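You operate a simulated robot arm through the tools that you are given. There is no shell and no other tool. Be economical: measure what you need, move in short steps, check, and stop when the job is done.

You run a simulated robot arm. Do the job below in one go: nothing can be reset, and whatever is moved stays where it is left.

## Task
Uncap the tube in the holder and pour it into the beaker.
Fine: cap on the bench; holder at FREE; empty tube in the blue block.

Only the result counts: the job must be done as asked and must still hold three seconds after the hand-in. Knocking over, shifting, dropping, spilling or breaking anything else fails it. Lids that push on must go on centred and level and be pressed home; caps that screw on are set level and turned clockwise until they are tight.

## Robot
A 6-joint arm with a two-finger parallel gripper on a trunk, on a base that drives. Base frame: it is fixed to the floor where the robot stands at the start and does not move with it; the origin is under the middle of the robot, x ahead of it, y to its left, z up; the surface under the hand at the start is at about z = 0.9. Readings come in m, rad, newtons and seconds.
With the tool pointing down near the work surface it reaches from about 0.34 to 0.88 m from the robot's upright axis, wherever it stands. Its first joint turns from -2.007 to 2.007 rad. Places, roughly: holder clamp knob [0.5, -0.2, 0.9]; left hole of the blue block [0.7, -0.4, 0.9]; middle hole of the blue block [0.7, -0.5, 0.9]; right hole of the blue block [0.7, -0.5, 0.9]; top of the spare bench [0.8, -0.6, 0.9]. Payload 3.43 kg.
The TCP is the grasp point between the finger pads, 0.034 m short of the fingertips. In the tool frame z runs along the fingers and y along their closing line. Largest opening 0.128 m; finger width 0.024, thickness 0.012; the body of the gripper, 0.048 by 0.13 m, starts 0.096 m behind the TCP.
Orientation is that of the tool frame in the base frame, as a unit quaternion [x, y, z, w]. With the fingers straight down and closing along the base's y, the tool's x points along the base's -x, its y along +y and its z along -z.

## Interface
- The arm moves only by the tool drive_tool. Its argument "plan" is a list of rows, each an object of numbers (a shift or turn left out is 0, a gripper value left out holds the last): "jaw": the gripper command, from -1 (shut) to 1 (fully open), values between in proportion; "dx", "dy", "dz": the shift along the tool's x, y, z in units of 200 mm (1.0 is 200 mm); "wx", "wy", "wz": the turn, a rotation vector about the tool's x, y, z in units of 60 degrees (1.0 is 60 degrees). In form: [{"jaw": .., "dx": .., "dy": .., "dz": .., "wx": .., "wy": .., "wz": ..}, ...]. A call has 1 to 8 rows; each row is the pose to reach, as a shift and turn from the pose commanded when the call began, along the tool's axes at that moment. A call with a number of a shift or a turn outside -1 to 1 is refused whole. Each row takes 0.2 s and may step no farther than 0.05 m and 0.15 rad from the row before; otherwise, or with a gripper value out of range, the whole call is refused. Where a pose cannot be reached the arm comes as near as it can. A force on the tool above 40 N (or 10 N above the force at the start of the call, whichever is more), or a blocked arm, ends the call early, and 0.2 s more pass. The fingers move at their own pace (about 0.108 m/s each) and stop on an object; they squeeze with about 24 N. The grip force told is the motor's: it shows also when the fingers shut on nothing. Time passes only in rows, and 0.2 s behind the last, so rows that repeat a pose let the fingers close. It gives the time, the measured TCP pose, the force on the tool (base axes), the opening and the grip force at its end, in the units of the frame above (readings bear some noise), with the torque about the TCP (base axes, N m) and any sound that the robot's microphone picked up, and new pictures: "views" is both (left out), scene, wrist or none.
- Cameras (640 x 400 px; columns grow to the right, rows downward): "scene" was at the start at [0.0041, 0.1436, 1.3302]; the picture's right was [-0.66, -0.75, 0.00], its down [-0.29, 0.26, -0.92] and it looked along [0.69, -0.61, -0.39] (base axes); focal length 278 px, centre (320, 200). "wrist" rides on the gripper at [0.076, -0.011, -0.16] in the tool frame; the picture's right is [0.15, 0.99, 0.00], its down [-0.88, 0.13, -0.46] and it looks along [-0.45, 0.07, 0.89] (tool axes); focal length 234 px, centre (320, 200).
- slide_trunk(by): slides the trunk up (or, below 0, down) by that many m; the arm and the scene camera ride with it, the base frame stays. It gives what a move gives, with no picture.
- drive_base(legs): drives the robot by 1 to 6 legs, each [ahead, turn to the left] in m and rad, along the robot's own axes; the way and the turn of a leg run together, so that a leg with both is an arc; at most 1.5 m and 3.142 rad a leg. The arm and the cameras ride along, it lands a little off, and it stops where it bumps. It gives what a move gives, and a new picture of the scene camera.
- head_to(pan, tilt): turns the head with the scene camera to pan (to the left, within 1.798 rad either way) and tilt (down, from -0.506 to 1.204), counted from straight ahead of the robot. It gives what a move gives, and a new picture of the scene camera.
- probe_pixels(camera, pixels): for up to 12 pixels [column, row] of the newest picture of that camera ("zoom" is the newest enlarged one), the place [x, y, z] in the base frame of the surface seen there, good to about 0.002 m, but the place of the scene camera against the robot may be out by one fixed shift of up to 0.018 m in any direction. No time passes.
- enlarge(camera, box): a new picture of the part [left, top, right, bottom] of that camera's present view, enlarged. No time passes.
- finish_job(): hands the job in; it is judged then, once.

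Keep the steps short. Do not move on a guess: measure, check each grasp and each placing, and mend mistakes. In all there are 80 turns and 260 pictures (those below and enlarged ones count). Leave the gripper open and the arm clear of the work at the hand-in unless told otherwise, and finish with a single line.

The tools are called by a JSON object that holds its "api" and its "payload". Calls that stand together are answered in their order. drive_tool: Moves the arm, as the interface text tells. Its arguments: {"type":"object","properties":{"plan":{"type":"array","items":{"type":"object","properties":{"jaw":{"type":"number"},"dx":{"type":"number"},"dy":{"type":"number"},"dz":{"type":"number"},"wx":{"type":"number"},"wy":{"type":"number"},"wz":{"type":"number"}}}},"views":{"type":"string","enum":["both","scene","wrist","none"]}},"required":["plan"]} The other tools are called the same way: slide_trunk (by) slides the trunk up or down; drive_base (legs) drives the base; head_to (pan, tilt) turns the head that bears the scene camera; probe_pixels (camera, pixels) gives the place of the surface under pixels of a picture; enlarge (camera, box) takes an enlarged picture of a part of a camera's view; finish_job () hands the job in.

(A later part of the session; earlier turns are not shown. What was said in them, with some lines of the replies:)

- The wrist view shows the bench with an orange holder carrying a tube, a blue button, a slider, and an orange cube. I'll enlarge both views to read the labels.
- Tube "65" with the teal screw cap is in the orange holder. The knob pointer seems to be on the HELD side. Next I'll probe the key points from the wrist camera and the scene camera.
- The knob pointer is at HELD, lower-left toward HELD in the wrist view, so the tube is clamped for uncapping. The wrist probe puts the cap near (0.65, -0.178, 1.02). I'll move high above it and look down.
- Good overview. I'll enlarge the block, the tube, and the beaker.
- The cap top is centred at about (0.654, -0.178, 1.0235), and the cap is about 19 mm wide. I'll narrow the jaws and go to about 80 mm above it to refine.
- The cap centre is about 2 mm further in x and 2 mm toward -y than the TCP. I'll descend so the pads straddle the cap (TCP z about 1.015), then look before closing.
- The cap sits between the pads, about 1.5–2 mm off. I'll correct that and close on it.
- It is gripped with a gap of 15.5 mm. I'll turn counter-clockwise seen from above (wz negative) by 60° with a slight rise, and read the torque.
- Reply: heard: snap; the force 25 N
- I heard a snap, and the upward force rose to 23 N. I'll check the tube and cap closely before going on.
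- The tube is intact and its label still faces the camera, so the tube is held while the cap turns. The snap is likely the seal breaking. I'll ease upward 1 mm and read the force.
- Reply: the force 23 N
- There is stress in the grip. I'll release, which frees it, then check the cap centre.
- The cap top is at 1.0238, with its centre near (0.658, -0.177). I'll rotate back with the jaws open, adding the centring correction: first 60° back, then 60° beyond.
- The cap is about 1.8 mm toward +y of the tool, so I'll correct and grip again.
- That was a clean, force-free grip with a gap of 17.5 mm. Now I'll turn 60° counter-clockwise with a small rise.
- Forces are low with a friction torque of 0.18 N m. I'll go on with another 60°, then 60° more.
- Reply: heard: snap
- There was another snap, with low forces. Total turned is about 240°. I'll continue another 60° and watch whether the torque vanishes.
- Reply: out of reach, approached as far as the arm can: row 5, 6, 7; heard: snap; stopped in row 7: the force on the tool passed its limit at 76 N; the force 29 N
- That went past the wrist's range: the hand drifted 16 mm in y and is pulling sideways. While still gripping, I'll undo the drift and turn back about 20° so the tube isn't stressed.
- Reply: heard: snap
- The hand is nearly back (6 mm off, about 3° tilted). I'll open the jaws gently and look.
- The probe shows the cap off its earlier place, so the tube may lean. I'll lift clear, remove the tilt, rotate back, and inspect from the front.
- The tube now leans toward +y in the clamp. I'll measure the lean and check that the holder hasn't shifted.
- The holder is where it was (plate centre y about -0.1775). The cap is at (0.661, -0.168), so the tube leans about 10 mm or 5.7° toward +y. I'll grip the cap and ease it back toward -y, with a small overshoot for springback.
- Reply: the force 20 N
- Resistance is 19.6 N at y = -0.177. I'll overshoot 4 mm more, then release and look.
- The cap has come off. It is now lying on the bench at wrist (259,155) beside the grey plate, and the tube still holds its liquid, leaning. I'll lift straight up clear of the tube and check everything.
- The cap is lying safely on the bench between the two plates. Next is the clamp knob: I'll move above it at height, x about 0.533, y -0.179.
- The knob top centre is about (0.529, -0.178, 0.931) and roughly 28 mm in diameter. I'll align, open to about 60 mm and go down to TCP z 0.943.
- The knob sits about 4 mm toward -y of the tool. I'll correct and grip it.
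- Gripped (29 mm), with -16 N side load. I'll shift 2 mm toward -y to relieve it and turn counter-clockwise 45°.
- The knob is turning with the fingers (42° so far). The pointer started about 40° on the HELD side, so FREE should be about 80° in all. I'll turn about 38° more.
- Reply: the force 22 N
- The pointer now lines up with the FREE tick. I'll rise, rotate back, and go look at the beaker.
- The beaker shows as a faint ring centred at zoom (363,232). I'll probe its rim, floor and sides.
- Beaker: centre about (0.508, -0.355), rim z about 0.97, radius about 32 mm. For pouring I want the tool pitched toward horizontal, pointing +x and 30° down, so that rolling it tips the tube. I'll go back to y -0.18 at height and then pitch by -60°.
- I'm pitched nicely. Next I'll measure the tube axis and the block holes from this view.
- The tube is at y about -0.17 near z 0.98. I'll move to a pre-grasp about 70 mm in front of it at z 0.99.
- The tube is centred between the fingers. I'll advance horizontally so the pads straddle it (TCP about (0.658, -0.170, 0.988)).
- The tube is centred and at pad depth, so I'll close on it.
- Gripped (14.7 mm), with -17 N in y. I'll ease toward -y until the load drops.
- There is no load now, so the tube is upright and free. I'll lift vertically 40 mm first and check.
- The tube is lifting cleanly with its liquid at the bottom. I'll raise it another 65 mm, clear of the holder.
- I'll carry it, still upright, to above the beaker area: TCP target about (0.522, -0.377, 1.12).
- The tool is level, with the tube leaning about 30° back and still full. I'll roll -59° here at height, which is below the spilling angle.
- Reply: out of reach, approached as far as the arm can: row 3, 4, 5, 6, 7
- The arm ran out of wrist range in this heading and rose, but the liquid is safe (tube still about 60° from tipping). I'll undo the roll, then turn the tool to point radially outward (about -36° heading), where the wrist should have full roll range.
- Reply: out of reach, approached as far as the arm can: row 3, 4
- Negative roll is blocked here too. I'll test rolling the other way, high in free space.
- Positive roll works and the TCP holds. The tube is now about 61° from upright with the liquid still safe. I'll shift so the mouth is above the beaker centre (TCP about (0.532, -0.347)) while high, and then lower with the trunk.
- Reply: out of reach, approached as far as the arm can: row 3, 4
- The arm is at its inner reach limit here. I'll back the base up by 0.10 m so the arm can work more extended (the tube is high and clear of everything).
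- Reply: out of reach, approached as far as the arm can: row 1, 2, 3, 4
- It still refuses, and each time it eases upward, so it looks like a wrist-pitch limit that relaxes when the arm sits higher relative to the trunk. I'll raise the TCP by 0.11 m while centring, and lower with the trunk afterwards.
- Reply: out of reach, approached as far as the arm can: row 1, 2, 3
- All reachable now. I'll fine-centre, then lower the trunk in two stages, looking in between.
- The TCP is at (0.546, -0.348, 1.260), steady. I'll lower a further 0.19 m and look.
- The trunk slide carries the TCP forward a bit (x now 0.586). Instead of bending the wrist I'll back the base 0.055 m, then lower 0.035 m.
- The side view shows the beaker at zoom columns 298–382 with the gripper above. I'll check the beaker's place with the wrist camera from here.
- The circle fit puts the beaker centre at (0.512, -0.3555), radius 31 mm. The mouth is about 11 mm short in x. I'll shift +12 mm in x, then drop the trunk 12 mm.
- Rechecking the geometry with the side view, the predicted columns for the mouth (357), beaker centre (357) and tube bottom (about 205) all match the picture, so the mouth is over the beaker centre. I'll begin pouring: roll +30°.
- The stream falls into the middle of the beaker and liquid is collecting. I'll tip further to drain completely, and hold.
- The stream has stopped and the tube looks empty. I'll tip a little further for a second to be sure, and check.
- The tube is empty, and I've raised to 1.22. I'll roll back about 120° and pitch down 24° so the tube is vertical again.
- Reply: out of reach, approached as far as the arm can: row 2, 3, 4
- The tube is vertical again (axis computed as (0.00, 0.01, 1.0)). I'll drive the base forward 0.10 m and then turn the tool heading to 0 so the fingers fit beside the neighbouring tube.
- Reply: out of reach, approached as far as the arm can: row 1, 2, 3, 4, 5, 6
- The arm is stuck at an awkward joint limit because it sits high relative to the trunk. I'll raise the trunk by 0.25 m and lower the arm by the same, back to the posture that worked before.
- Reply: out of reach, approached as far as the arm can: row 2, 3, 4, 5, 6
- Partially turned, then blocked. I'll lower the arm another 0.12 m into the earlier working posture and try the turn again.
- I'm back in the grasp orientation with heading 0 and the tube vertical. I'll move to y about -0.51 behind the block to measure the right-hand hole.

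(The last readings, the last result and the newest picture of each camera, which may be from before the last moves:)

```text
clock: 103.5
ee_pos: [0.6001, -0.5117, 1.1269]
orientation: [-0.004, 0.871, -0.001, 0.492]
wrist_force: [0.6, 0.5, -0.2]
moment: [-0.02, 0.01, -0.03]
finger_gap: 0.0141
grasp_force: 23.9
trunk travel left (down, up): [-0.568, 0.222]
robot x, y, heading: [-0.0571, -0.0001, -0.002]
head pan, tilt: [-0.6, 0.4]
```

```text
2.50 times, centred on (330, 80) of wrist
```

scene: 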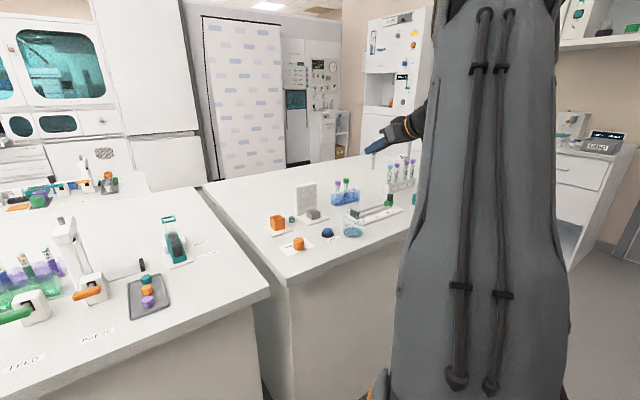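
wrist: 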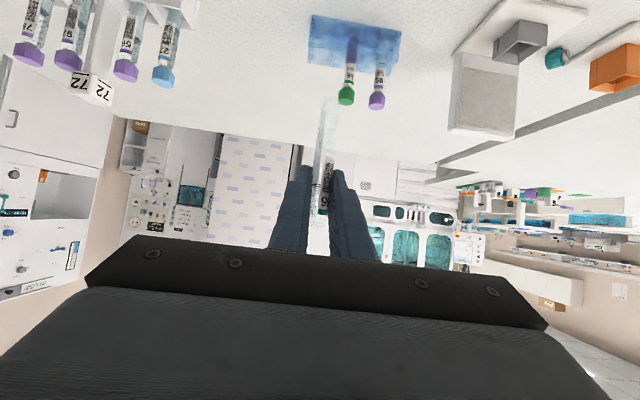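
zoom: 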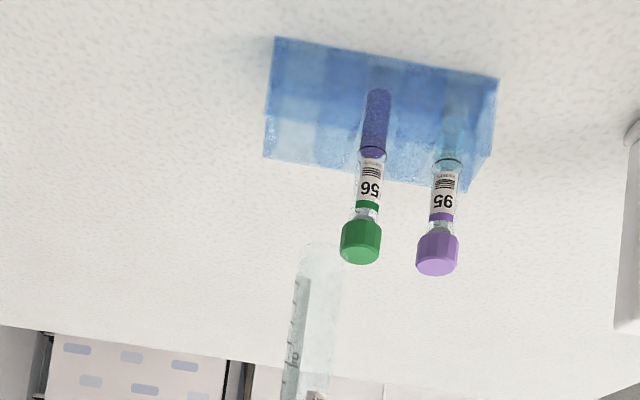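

I'll probe the block's corners and the neighbouring caps to locate the empty right hole.

{"api": "enlarge", "payload": {"camera": "wrist", "box": [300, 10, 410, 80]}}

{"api": "probe_pixels", "payload": {"camera": "zoom", "pixels": [[90, 60], [75, 120], [75, 200], [80, 280], [200, 300], [500, 350], [160, 200], [160, 250], [160, 150], [560, 200], [120, 230], [200, 230]]}}

{"api": "probe_pixels", "payload": {"camera": "wrist", "pixels": [[346, 97], [377, 101], [351, 75], [381, 80]]}}

```text
5.71 times, centred on (355, 45) of wrist
```

zoom: 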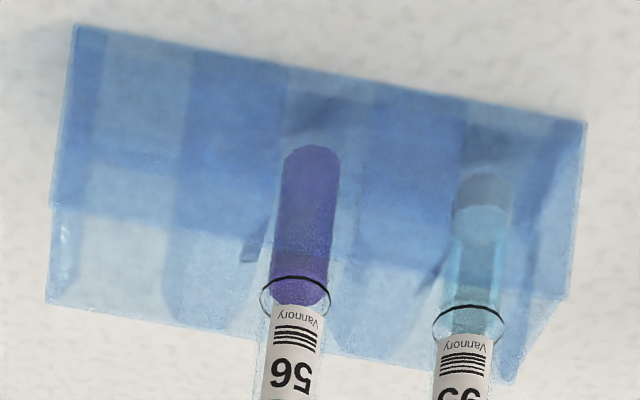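

```text
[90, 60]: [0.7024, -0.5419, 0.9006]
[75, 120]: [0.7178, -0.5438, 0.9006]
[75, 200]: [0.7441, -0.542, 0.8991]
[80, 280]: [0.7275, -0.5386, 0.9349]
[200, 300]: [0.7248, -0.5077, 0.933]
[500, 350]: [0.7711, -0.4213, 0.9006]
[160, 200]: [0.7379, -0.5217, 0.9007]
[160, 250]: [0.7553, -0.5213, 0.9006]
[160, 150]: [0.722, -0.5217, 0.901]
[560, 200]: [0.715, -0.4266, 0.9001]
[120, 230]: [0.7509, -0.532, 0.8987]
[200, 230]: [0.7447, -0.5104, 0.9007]
```

```text
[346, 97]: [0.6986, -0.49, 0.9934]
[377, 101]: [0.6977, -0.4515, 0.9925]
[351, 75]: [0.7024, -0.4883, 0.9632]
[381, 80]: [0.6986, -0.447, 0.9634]
```

Holes lie on a 40 mm pitch, so the right hole is about (0.706, -0.527), with the block top at z 0.934. The tube bottom is 74 mm below the TCP and vertical in the grip (predicted pixel matches). I'll move above the hole with the tube bottom at about 0.956.

{"api": "drive_tool", "payload": {"plan": [{"dx": 0.03, "dy": -0.02, "dz": 0.17, "jaw": -1}, {"dx": 0.06, "dy": -0.04, "dz": 0.34}, {"dx": 0.1, "dy": -0.06, "dz": 0.52}, {"dx": 0.143, "dy": -0.075, "dz": 0.704}, {"dx": 0.143, "dy": -0.075, "dz": 0.704}], "views": "both"}}

{"api": "enlarge", "payload": {"camera": "wrist", "box": [270, 30, 410, 180]}}

{"api": "enlarge", "payload": {"camera": "scene", "box": [310, 140, 420, 240]}}

```text
clock: 104.7
ee_pos: [0.704, -0.5283, 1.0304]
orientation: [-0.002, 0.871, -0.002, 0.491]
wrist_force: [0.4, 0.1, -1.0]
moment: [0.02, 0.01, 0.02]
finger_gap: 0.014
grasp_force: 23.7
trunk travel left (down, up): [-0.568, 0.222]
robot x, y, heading: [-0.0598, -0.0005, -0.006]
head pan, tilt: [-0.6, 0.4]
```

scene: 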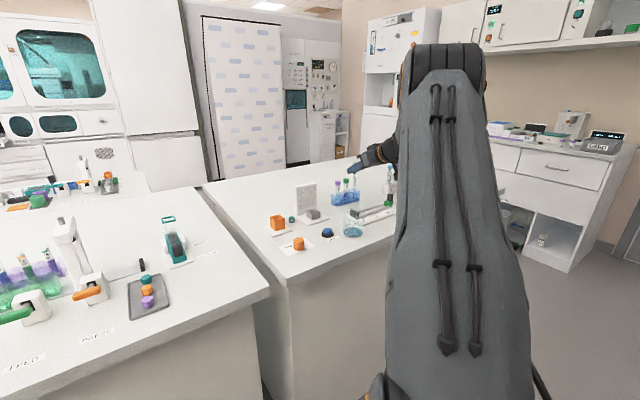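
wrist: 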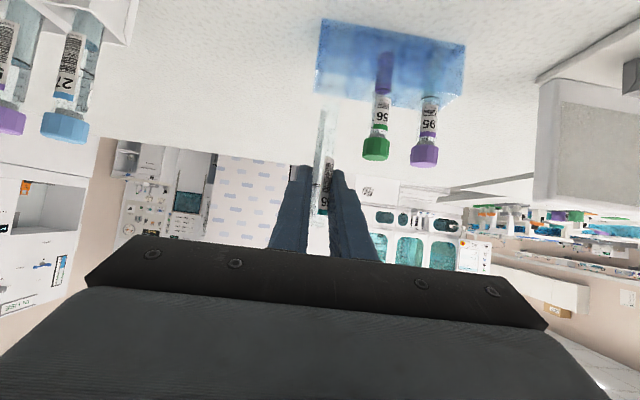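

```text
2.67 times, centred on (340, 105) of wrist
```

zoom: 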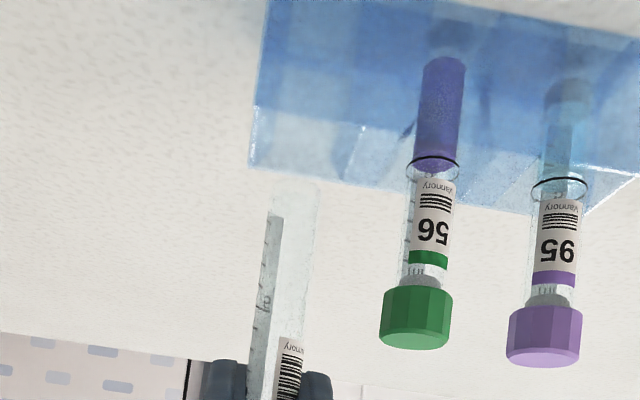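

```text
4.00 times, centred on (365, 190) of scene
```

zoom: 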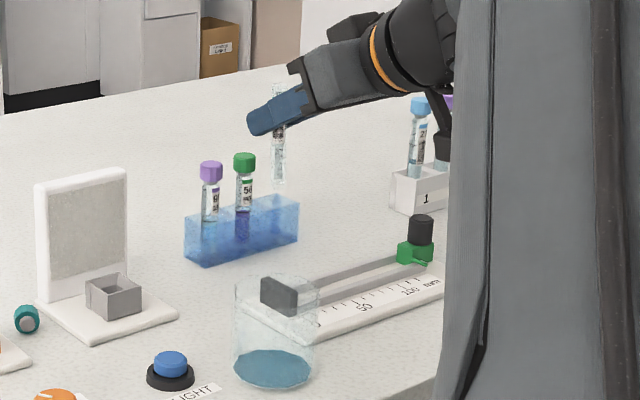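

Liquid is in the beaker and the tube is above the right hole. I'll refine the alignment by comparing it with its neighbours at higher zoom.

{"api": "enlarge", "payload": {"camera": "scene", "box": [345, 160, 395, 210]}}

{"api": "enlarge", "payload": {"camera": "wrist", "box": [310, 70, 400, 130]}}

```text
8.00 times, centred on (370, 185) of scene
```

zoom: 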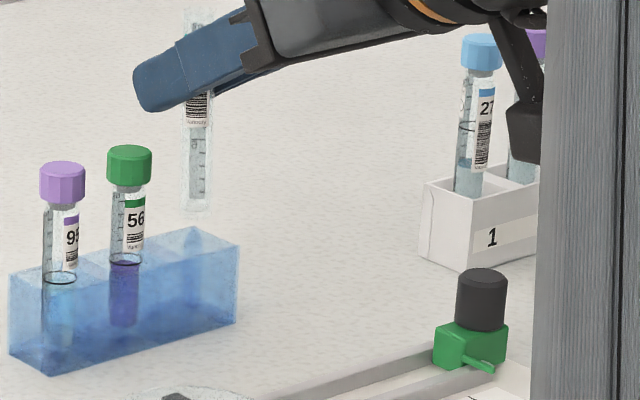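

```text
6.67 times, centred on (355, 100) of wrist
```

zoom: 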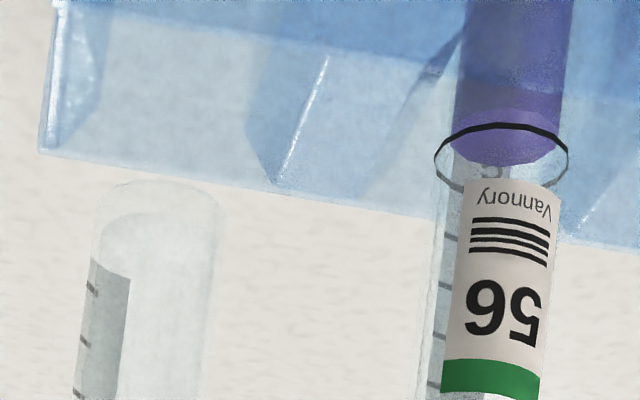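

I need the x alignment too. I'll probe our label and our tube against the neighbouring tubes in the same picture.

{"api": "probe_pixels", "payload": {"camera": "wrist", "pixels": [[329, 168], [328, 180], [326, 190], [320, 140], [327, 120], [381, 116], [382, 106], [429, 122], [378, 145], [376, 158], [424, 150], [385, 80]]}}

{"api": "probe_pixels", "payload": {"camera": "scene", "pixels": [[370, 174], [370, 180], [370, 183], [362, 188], [355, 191], [361, 180], [353, 182], [365, 192], [375, 190], [370, 192]]}}

{"api": "enlarge", "payload": {"camera": "wrist", "box": [290, 120, 360, 210]}}

```text
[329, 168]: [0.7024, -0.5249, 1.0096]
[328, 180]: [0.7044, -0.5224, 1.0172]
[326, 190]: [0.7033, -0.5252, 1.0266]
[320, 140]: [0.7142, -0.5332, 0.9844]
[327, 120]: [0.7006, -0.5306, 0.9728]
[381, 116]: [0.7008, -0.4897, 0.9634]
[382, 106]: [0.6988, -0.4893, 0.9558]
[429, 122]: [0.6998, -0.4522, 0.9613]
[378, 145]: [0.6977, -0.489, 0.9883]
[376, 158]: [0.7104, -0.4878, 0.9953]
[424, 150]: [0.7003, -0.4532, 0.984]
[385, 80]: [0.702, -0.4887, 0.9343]
```

```text
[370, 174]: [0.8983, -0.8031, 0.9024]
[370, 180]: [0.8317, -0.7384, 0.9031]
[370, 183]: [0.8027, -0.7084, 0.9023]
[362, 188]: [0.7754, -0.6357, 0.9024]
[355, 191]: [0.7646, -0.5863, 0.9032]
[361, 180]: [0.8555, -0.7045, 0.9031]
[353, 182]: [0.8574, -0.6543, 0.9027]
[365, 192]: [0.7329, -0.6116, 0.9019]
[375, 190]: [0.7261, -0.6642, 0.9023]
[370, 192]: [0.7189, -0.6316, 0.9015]
```

```text
4.44 times, centred on (325, 165) of wrist
```

zoom: 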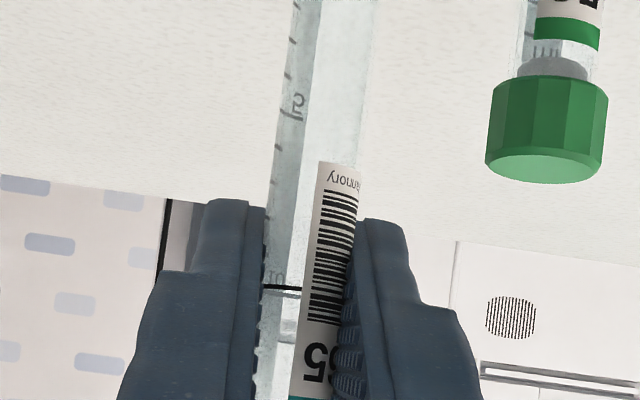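

In x we match within about 1 mm. In y the pitch is about 37 mm, so we need about +2 mm. I'll correct that and lower 30 mm so the tip enters the hole, watching the force.

{"api": "drive_tool", "payload": {"plan": [{"dy": 0.011, "jaw": -1}, {"dy": 0.011, "dx": 0.043, "dz": 0.026}, {"dy": 0.011, "dx": 0.086, "dz": 0.052}, {"dy": 0.011, "dx": 0.129, "dz": 0.077}, {"dy": 0.011, "dx": 0.129, "dz": 0.077}], "views": "both"}}

{"api": "enlarge", "payload": {"camera": "wrist", "box": [290, 40, 420, 190]}}

{"api": "enlarge", "payload": {"camera": "scene", "box": [335, 160, 395, 215]}}

```text
clock: 105.9
ee_pos: [0.7077, -0.5263, 0.9985]
orientation: [-0.003, 0.871, -0.001, 0.492]
wrist_force: [0.5, -1.2, 0.3]
moment: [-0.07, -0.04, 0.01]
finger_gap: 0.014
grasp_force: 24.1
trunk travel left (down, up): [-0.568, 0.222]
robot x, y, heading: [-0.0632, 0.004, -0.003]
head pan, tilt: [-0.6, 0.4]
```

scene: 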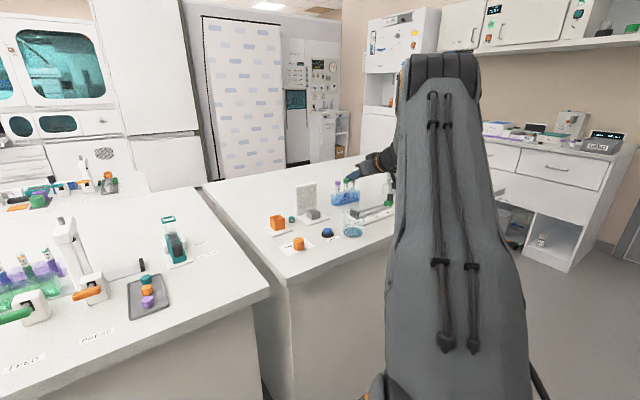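
wrist: 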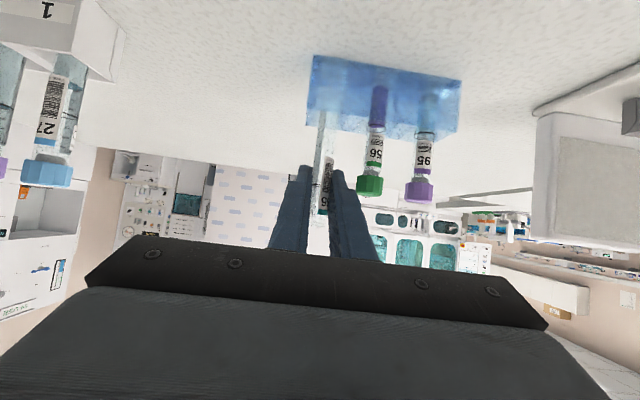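

```text
2.67 times, centred on (355, 115) of wrist
```

zoom: 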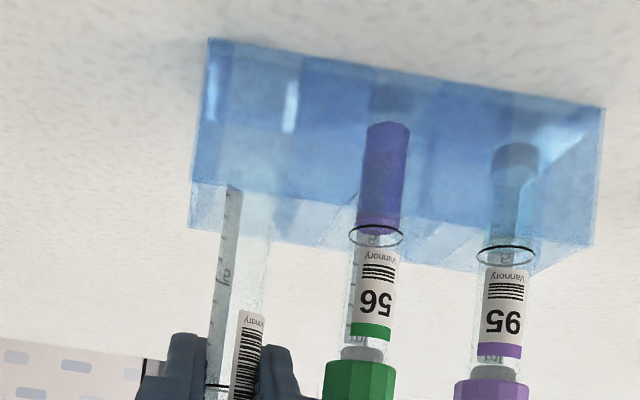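

```text
7.27 times, centred on (365, 188) of scene
```

zoom: 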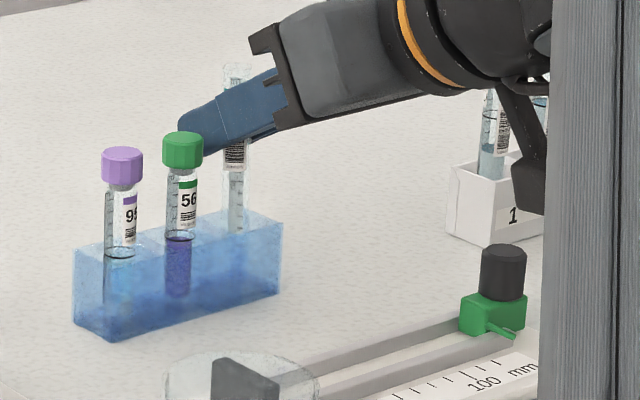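

The tube is going into the right hole with no contact force. I'll lower a further 20 mm in small steps; the force limit will stop me at the floor.

{"api": "drive_tool", "payload": {"plan": [{"dx": 0.03, "dz": 0.018, "jaw": -1}, {"dx": 0.055, "dz": 0.033}, {"dx": 0.07, "dz": 0.042}, {"dx": 0.078, "dz": 0.047}, {"dx": 0.086, "dz": 0.052}], "views": "wrist"}}

{"api": "enlarge", "payload": {"camera": "wrist", "box": [290, 60, 420, 200]}}

```text
clock: 107.1
ee_pos: [0.7074, -0.5248, 0.9797]
orientation: [-0.003, 0.87, -0.003, 0.492]
wrist_force: [-3.2, -1.5, 3.1]
moment: [-0.09, 0.07, -0.02]
finger_gap: 0.0142
grasp_force: 24.5
trunk travel left (down, up): [-0.568, 0.222]
robot x, y, heading: [-0.062, 0.0, -0.004]
head pan, tilt: [-0.6, 0.4]
```

wrist: 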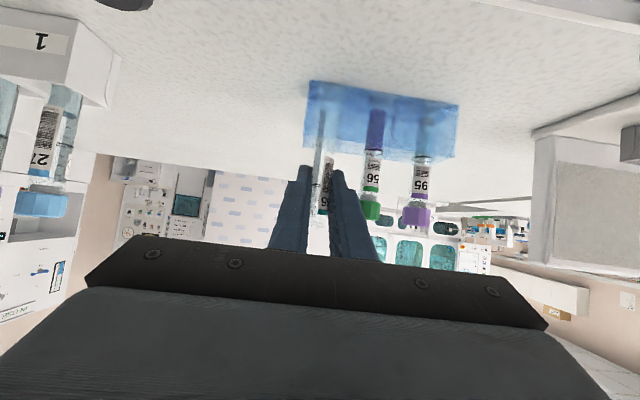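

```text
2.86 times, centred on (355, 130) of wrist
```

zoom: 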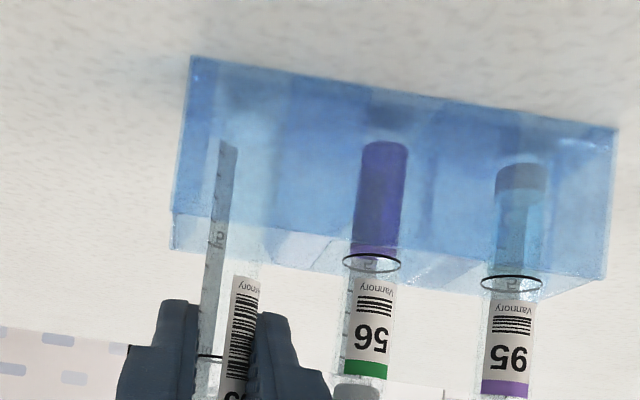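

Light contact (3 N) at TCP z 0.980, with the tube bottom about 0.906. I'll nudge down 3 mm to confirm it is on the floor.

{"api": "drive_tool", "payload": {"plan": [{"dx": 0.004, "dz": 0.0026, "jaw": -1}, {"dx": 0.009, "dz": 0.005}, {"dx": 0.013, "dz": 0.008}], "views": "none"}}

```text
clock: 107.9
ee_pos: [0.706, -0.5254, 0.9787]
orientation: [-0.003, 0.87, -0.003, 0.494]
wrist_force: [2.3, -2.8, 22.0]
moment: [-0.06, -0.29, 0.0]
finger_gap: 0.0139
grasp_force: 23.8
trunk travel left (down, up): [-0.568, 0.222]
robot x, y, heading: [-0.0632, 0.0, 0.003]
head pan, tilt: [-0.6, 0.4]
```

It's firmly on the floor (22 N). I'll ease up 2.5 mm, open only to about a 24 mm gap (the neighbour's cap is close), and check.

{"api": "drive_tool", "payload": {"plan": [{"dx": -0.011, "dz": -0.0065, "jaw": -1}, {"dx": -0.011, "dz": -0.0065, "jaw": -0.62}, {"dx": -0.011, "dz": -0.0065}, {"dx": -0.011, "dz": -0.0065}], "views": "wrist"}}

{"api": "enlarge", "payload": {"camera": "wrist", "box": [270, 80, 420, 230]}}

```text
clock: 108.9
ee_pos: [0.7063, -0.5263, 0.978]
orientation: [-0.003, 0.871, -0.001, 0.491]
wrist_force: [-0.3, 0.2, 0.3]
moment: [-0.01, 0.01, 0.03]
finger_gap: 0.0244
grasp_force: 0.0
trunk travel left (down, up): [-0.568, 0.222]
robot x, y, heading: [-0.0625, 0.0005, -0.004]
head pan, tilt: [-0.6, 0.4]
```

wrist: 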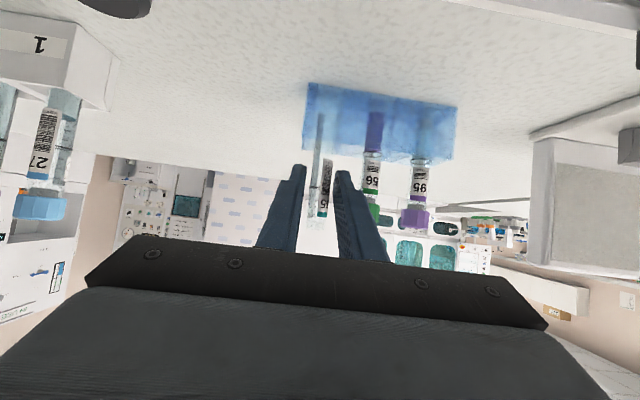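

```text
2.67 times, centred on (345, 155) of wrist
```

zoom: 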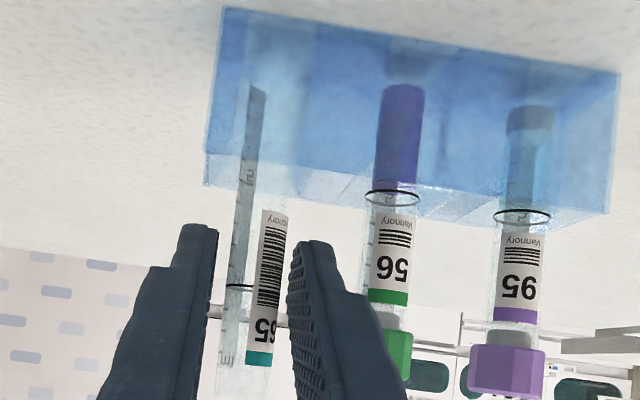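

The tube is released and standing. I'll retract straight back along the tool axis.

{"api": "drive_tool", "payload": {"plan": [{"dz": -0.1}, {"dz": -0.3}, {"dz": -0.5}, {"dz": -0.7}, {"dz": -0.85}, {"dz": -0.85}], "views": "both"}}

{"api": "enlarge", "payload": {"camera": "wrist", "box": [270, 20, 420, 170]}}

{"api": "enlarge", "payload": {"camera": "scene", "box": [250, 160, 400, 260]}}

```text
clock: 110.3
ee_pos: [0.5608, -0.5251, 1.0623]
orientation: [-0.002, 0.871, -0.002, 0.492]
wrist_force: [-0.3, 1.2, -0.3]
moment: [0.02, -0.01, 0.0]
finger_gap: 0.0244
grasp_force: 0.0
trunk travel left (down, up): [-0.568, 0.222]
robot x, y, heading: [-0.0607, -0.0003, -0.005]
head pan, tilt: [-0.6, 0.4]
```

scene: 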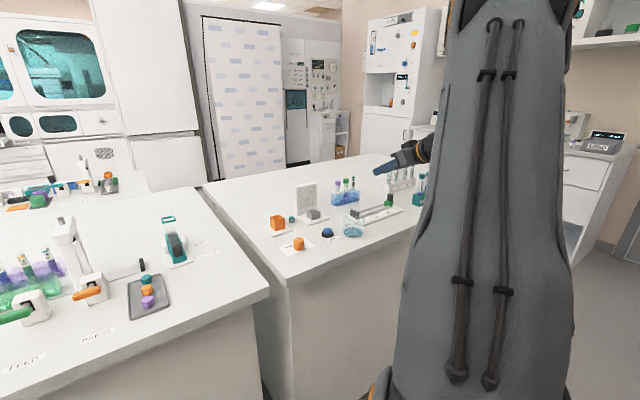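
wrist: 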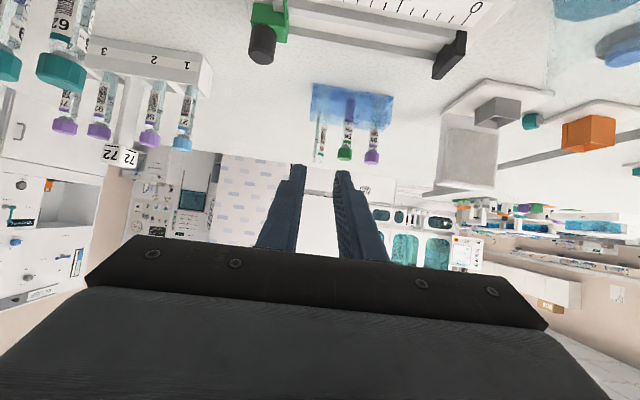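

```text
2.67 times, centred on (345, 95) of wrist
```

zoom: 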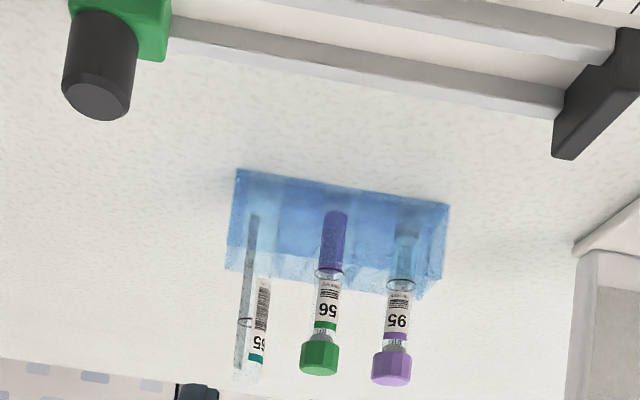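

```text
4.00 times, centred on (325, 210) of scene
```

zoom: 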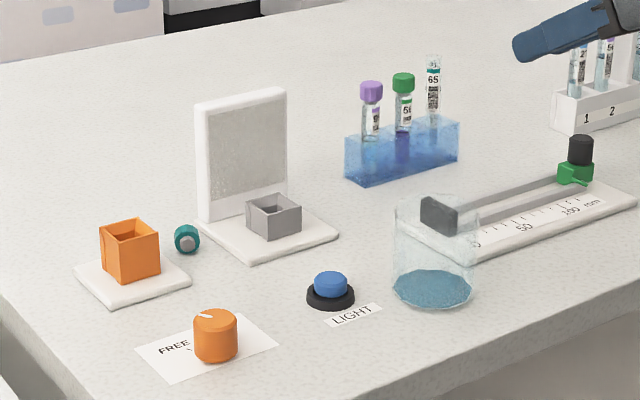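

Everything is in place: the empty tube stands in the right hole, the liquid is in the beaker, the cap is on the bench and the knob is at FREE. I'll lift clear and open the gripper.

{"api": "drive_tool", "payload": {"plan": [{"dx": -0.17, "dz": -0.1}, {"dx": -0.34, "dz": -0.2}, {"dx": -0.5, "dz": -0.3, "jaw": 1}, {"dx": -0.5, "dz": -0.3}, {"dx": -0.5, "dz": -0.3}, {"dx": -0.5, "dz": -0.3}], "views": "scene"}}

{"api": "enlarge", "payload": {"camera": "scene", "box": [250, 160, 400, 260]}}

```text
clock: 111.7
ee_pos: [0.5592, -0.5277, 1.1816]
orientation: [-0.002, 0.871, -0.002, 0.492]
wrist_force: [0.5, -0.1, -0.2]
moment: [0.01, -0.02, 0.02]
finger_gap: 0.1281
grasp_force: 0.1
trunk travel left (down, up): [-0.568, 0.222]
robot x, y, heading: [-0.0592, -0.0005, -0.001]
head pan, tilt: [-0.6, 0.4]
```

scene: 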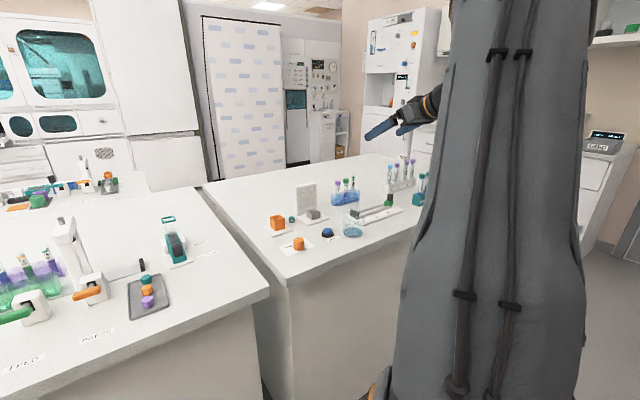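

```text
4.00 times, centred on (325, 210) of scene
```

zoom: 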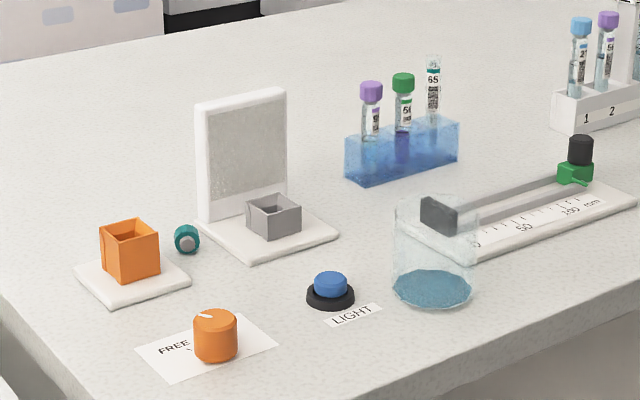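

All the end conditions show in the last picture, so I'll hand the job in.

{"api": "finish_job", "payload": {}}

```text
The job is handed in.
```

Tube 65 is uncapped and emptied into the beaker with no spill seen, and it now stands empty in the right hole of the blue block; the clamp knob is at FREE, and the cap is on the bench, where it fell about 10 cm when it came free rather than being set down.
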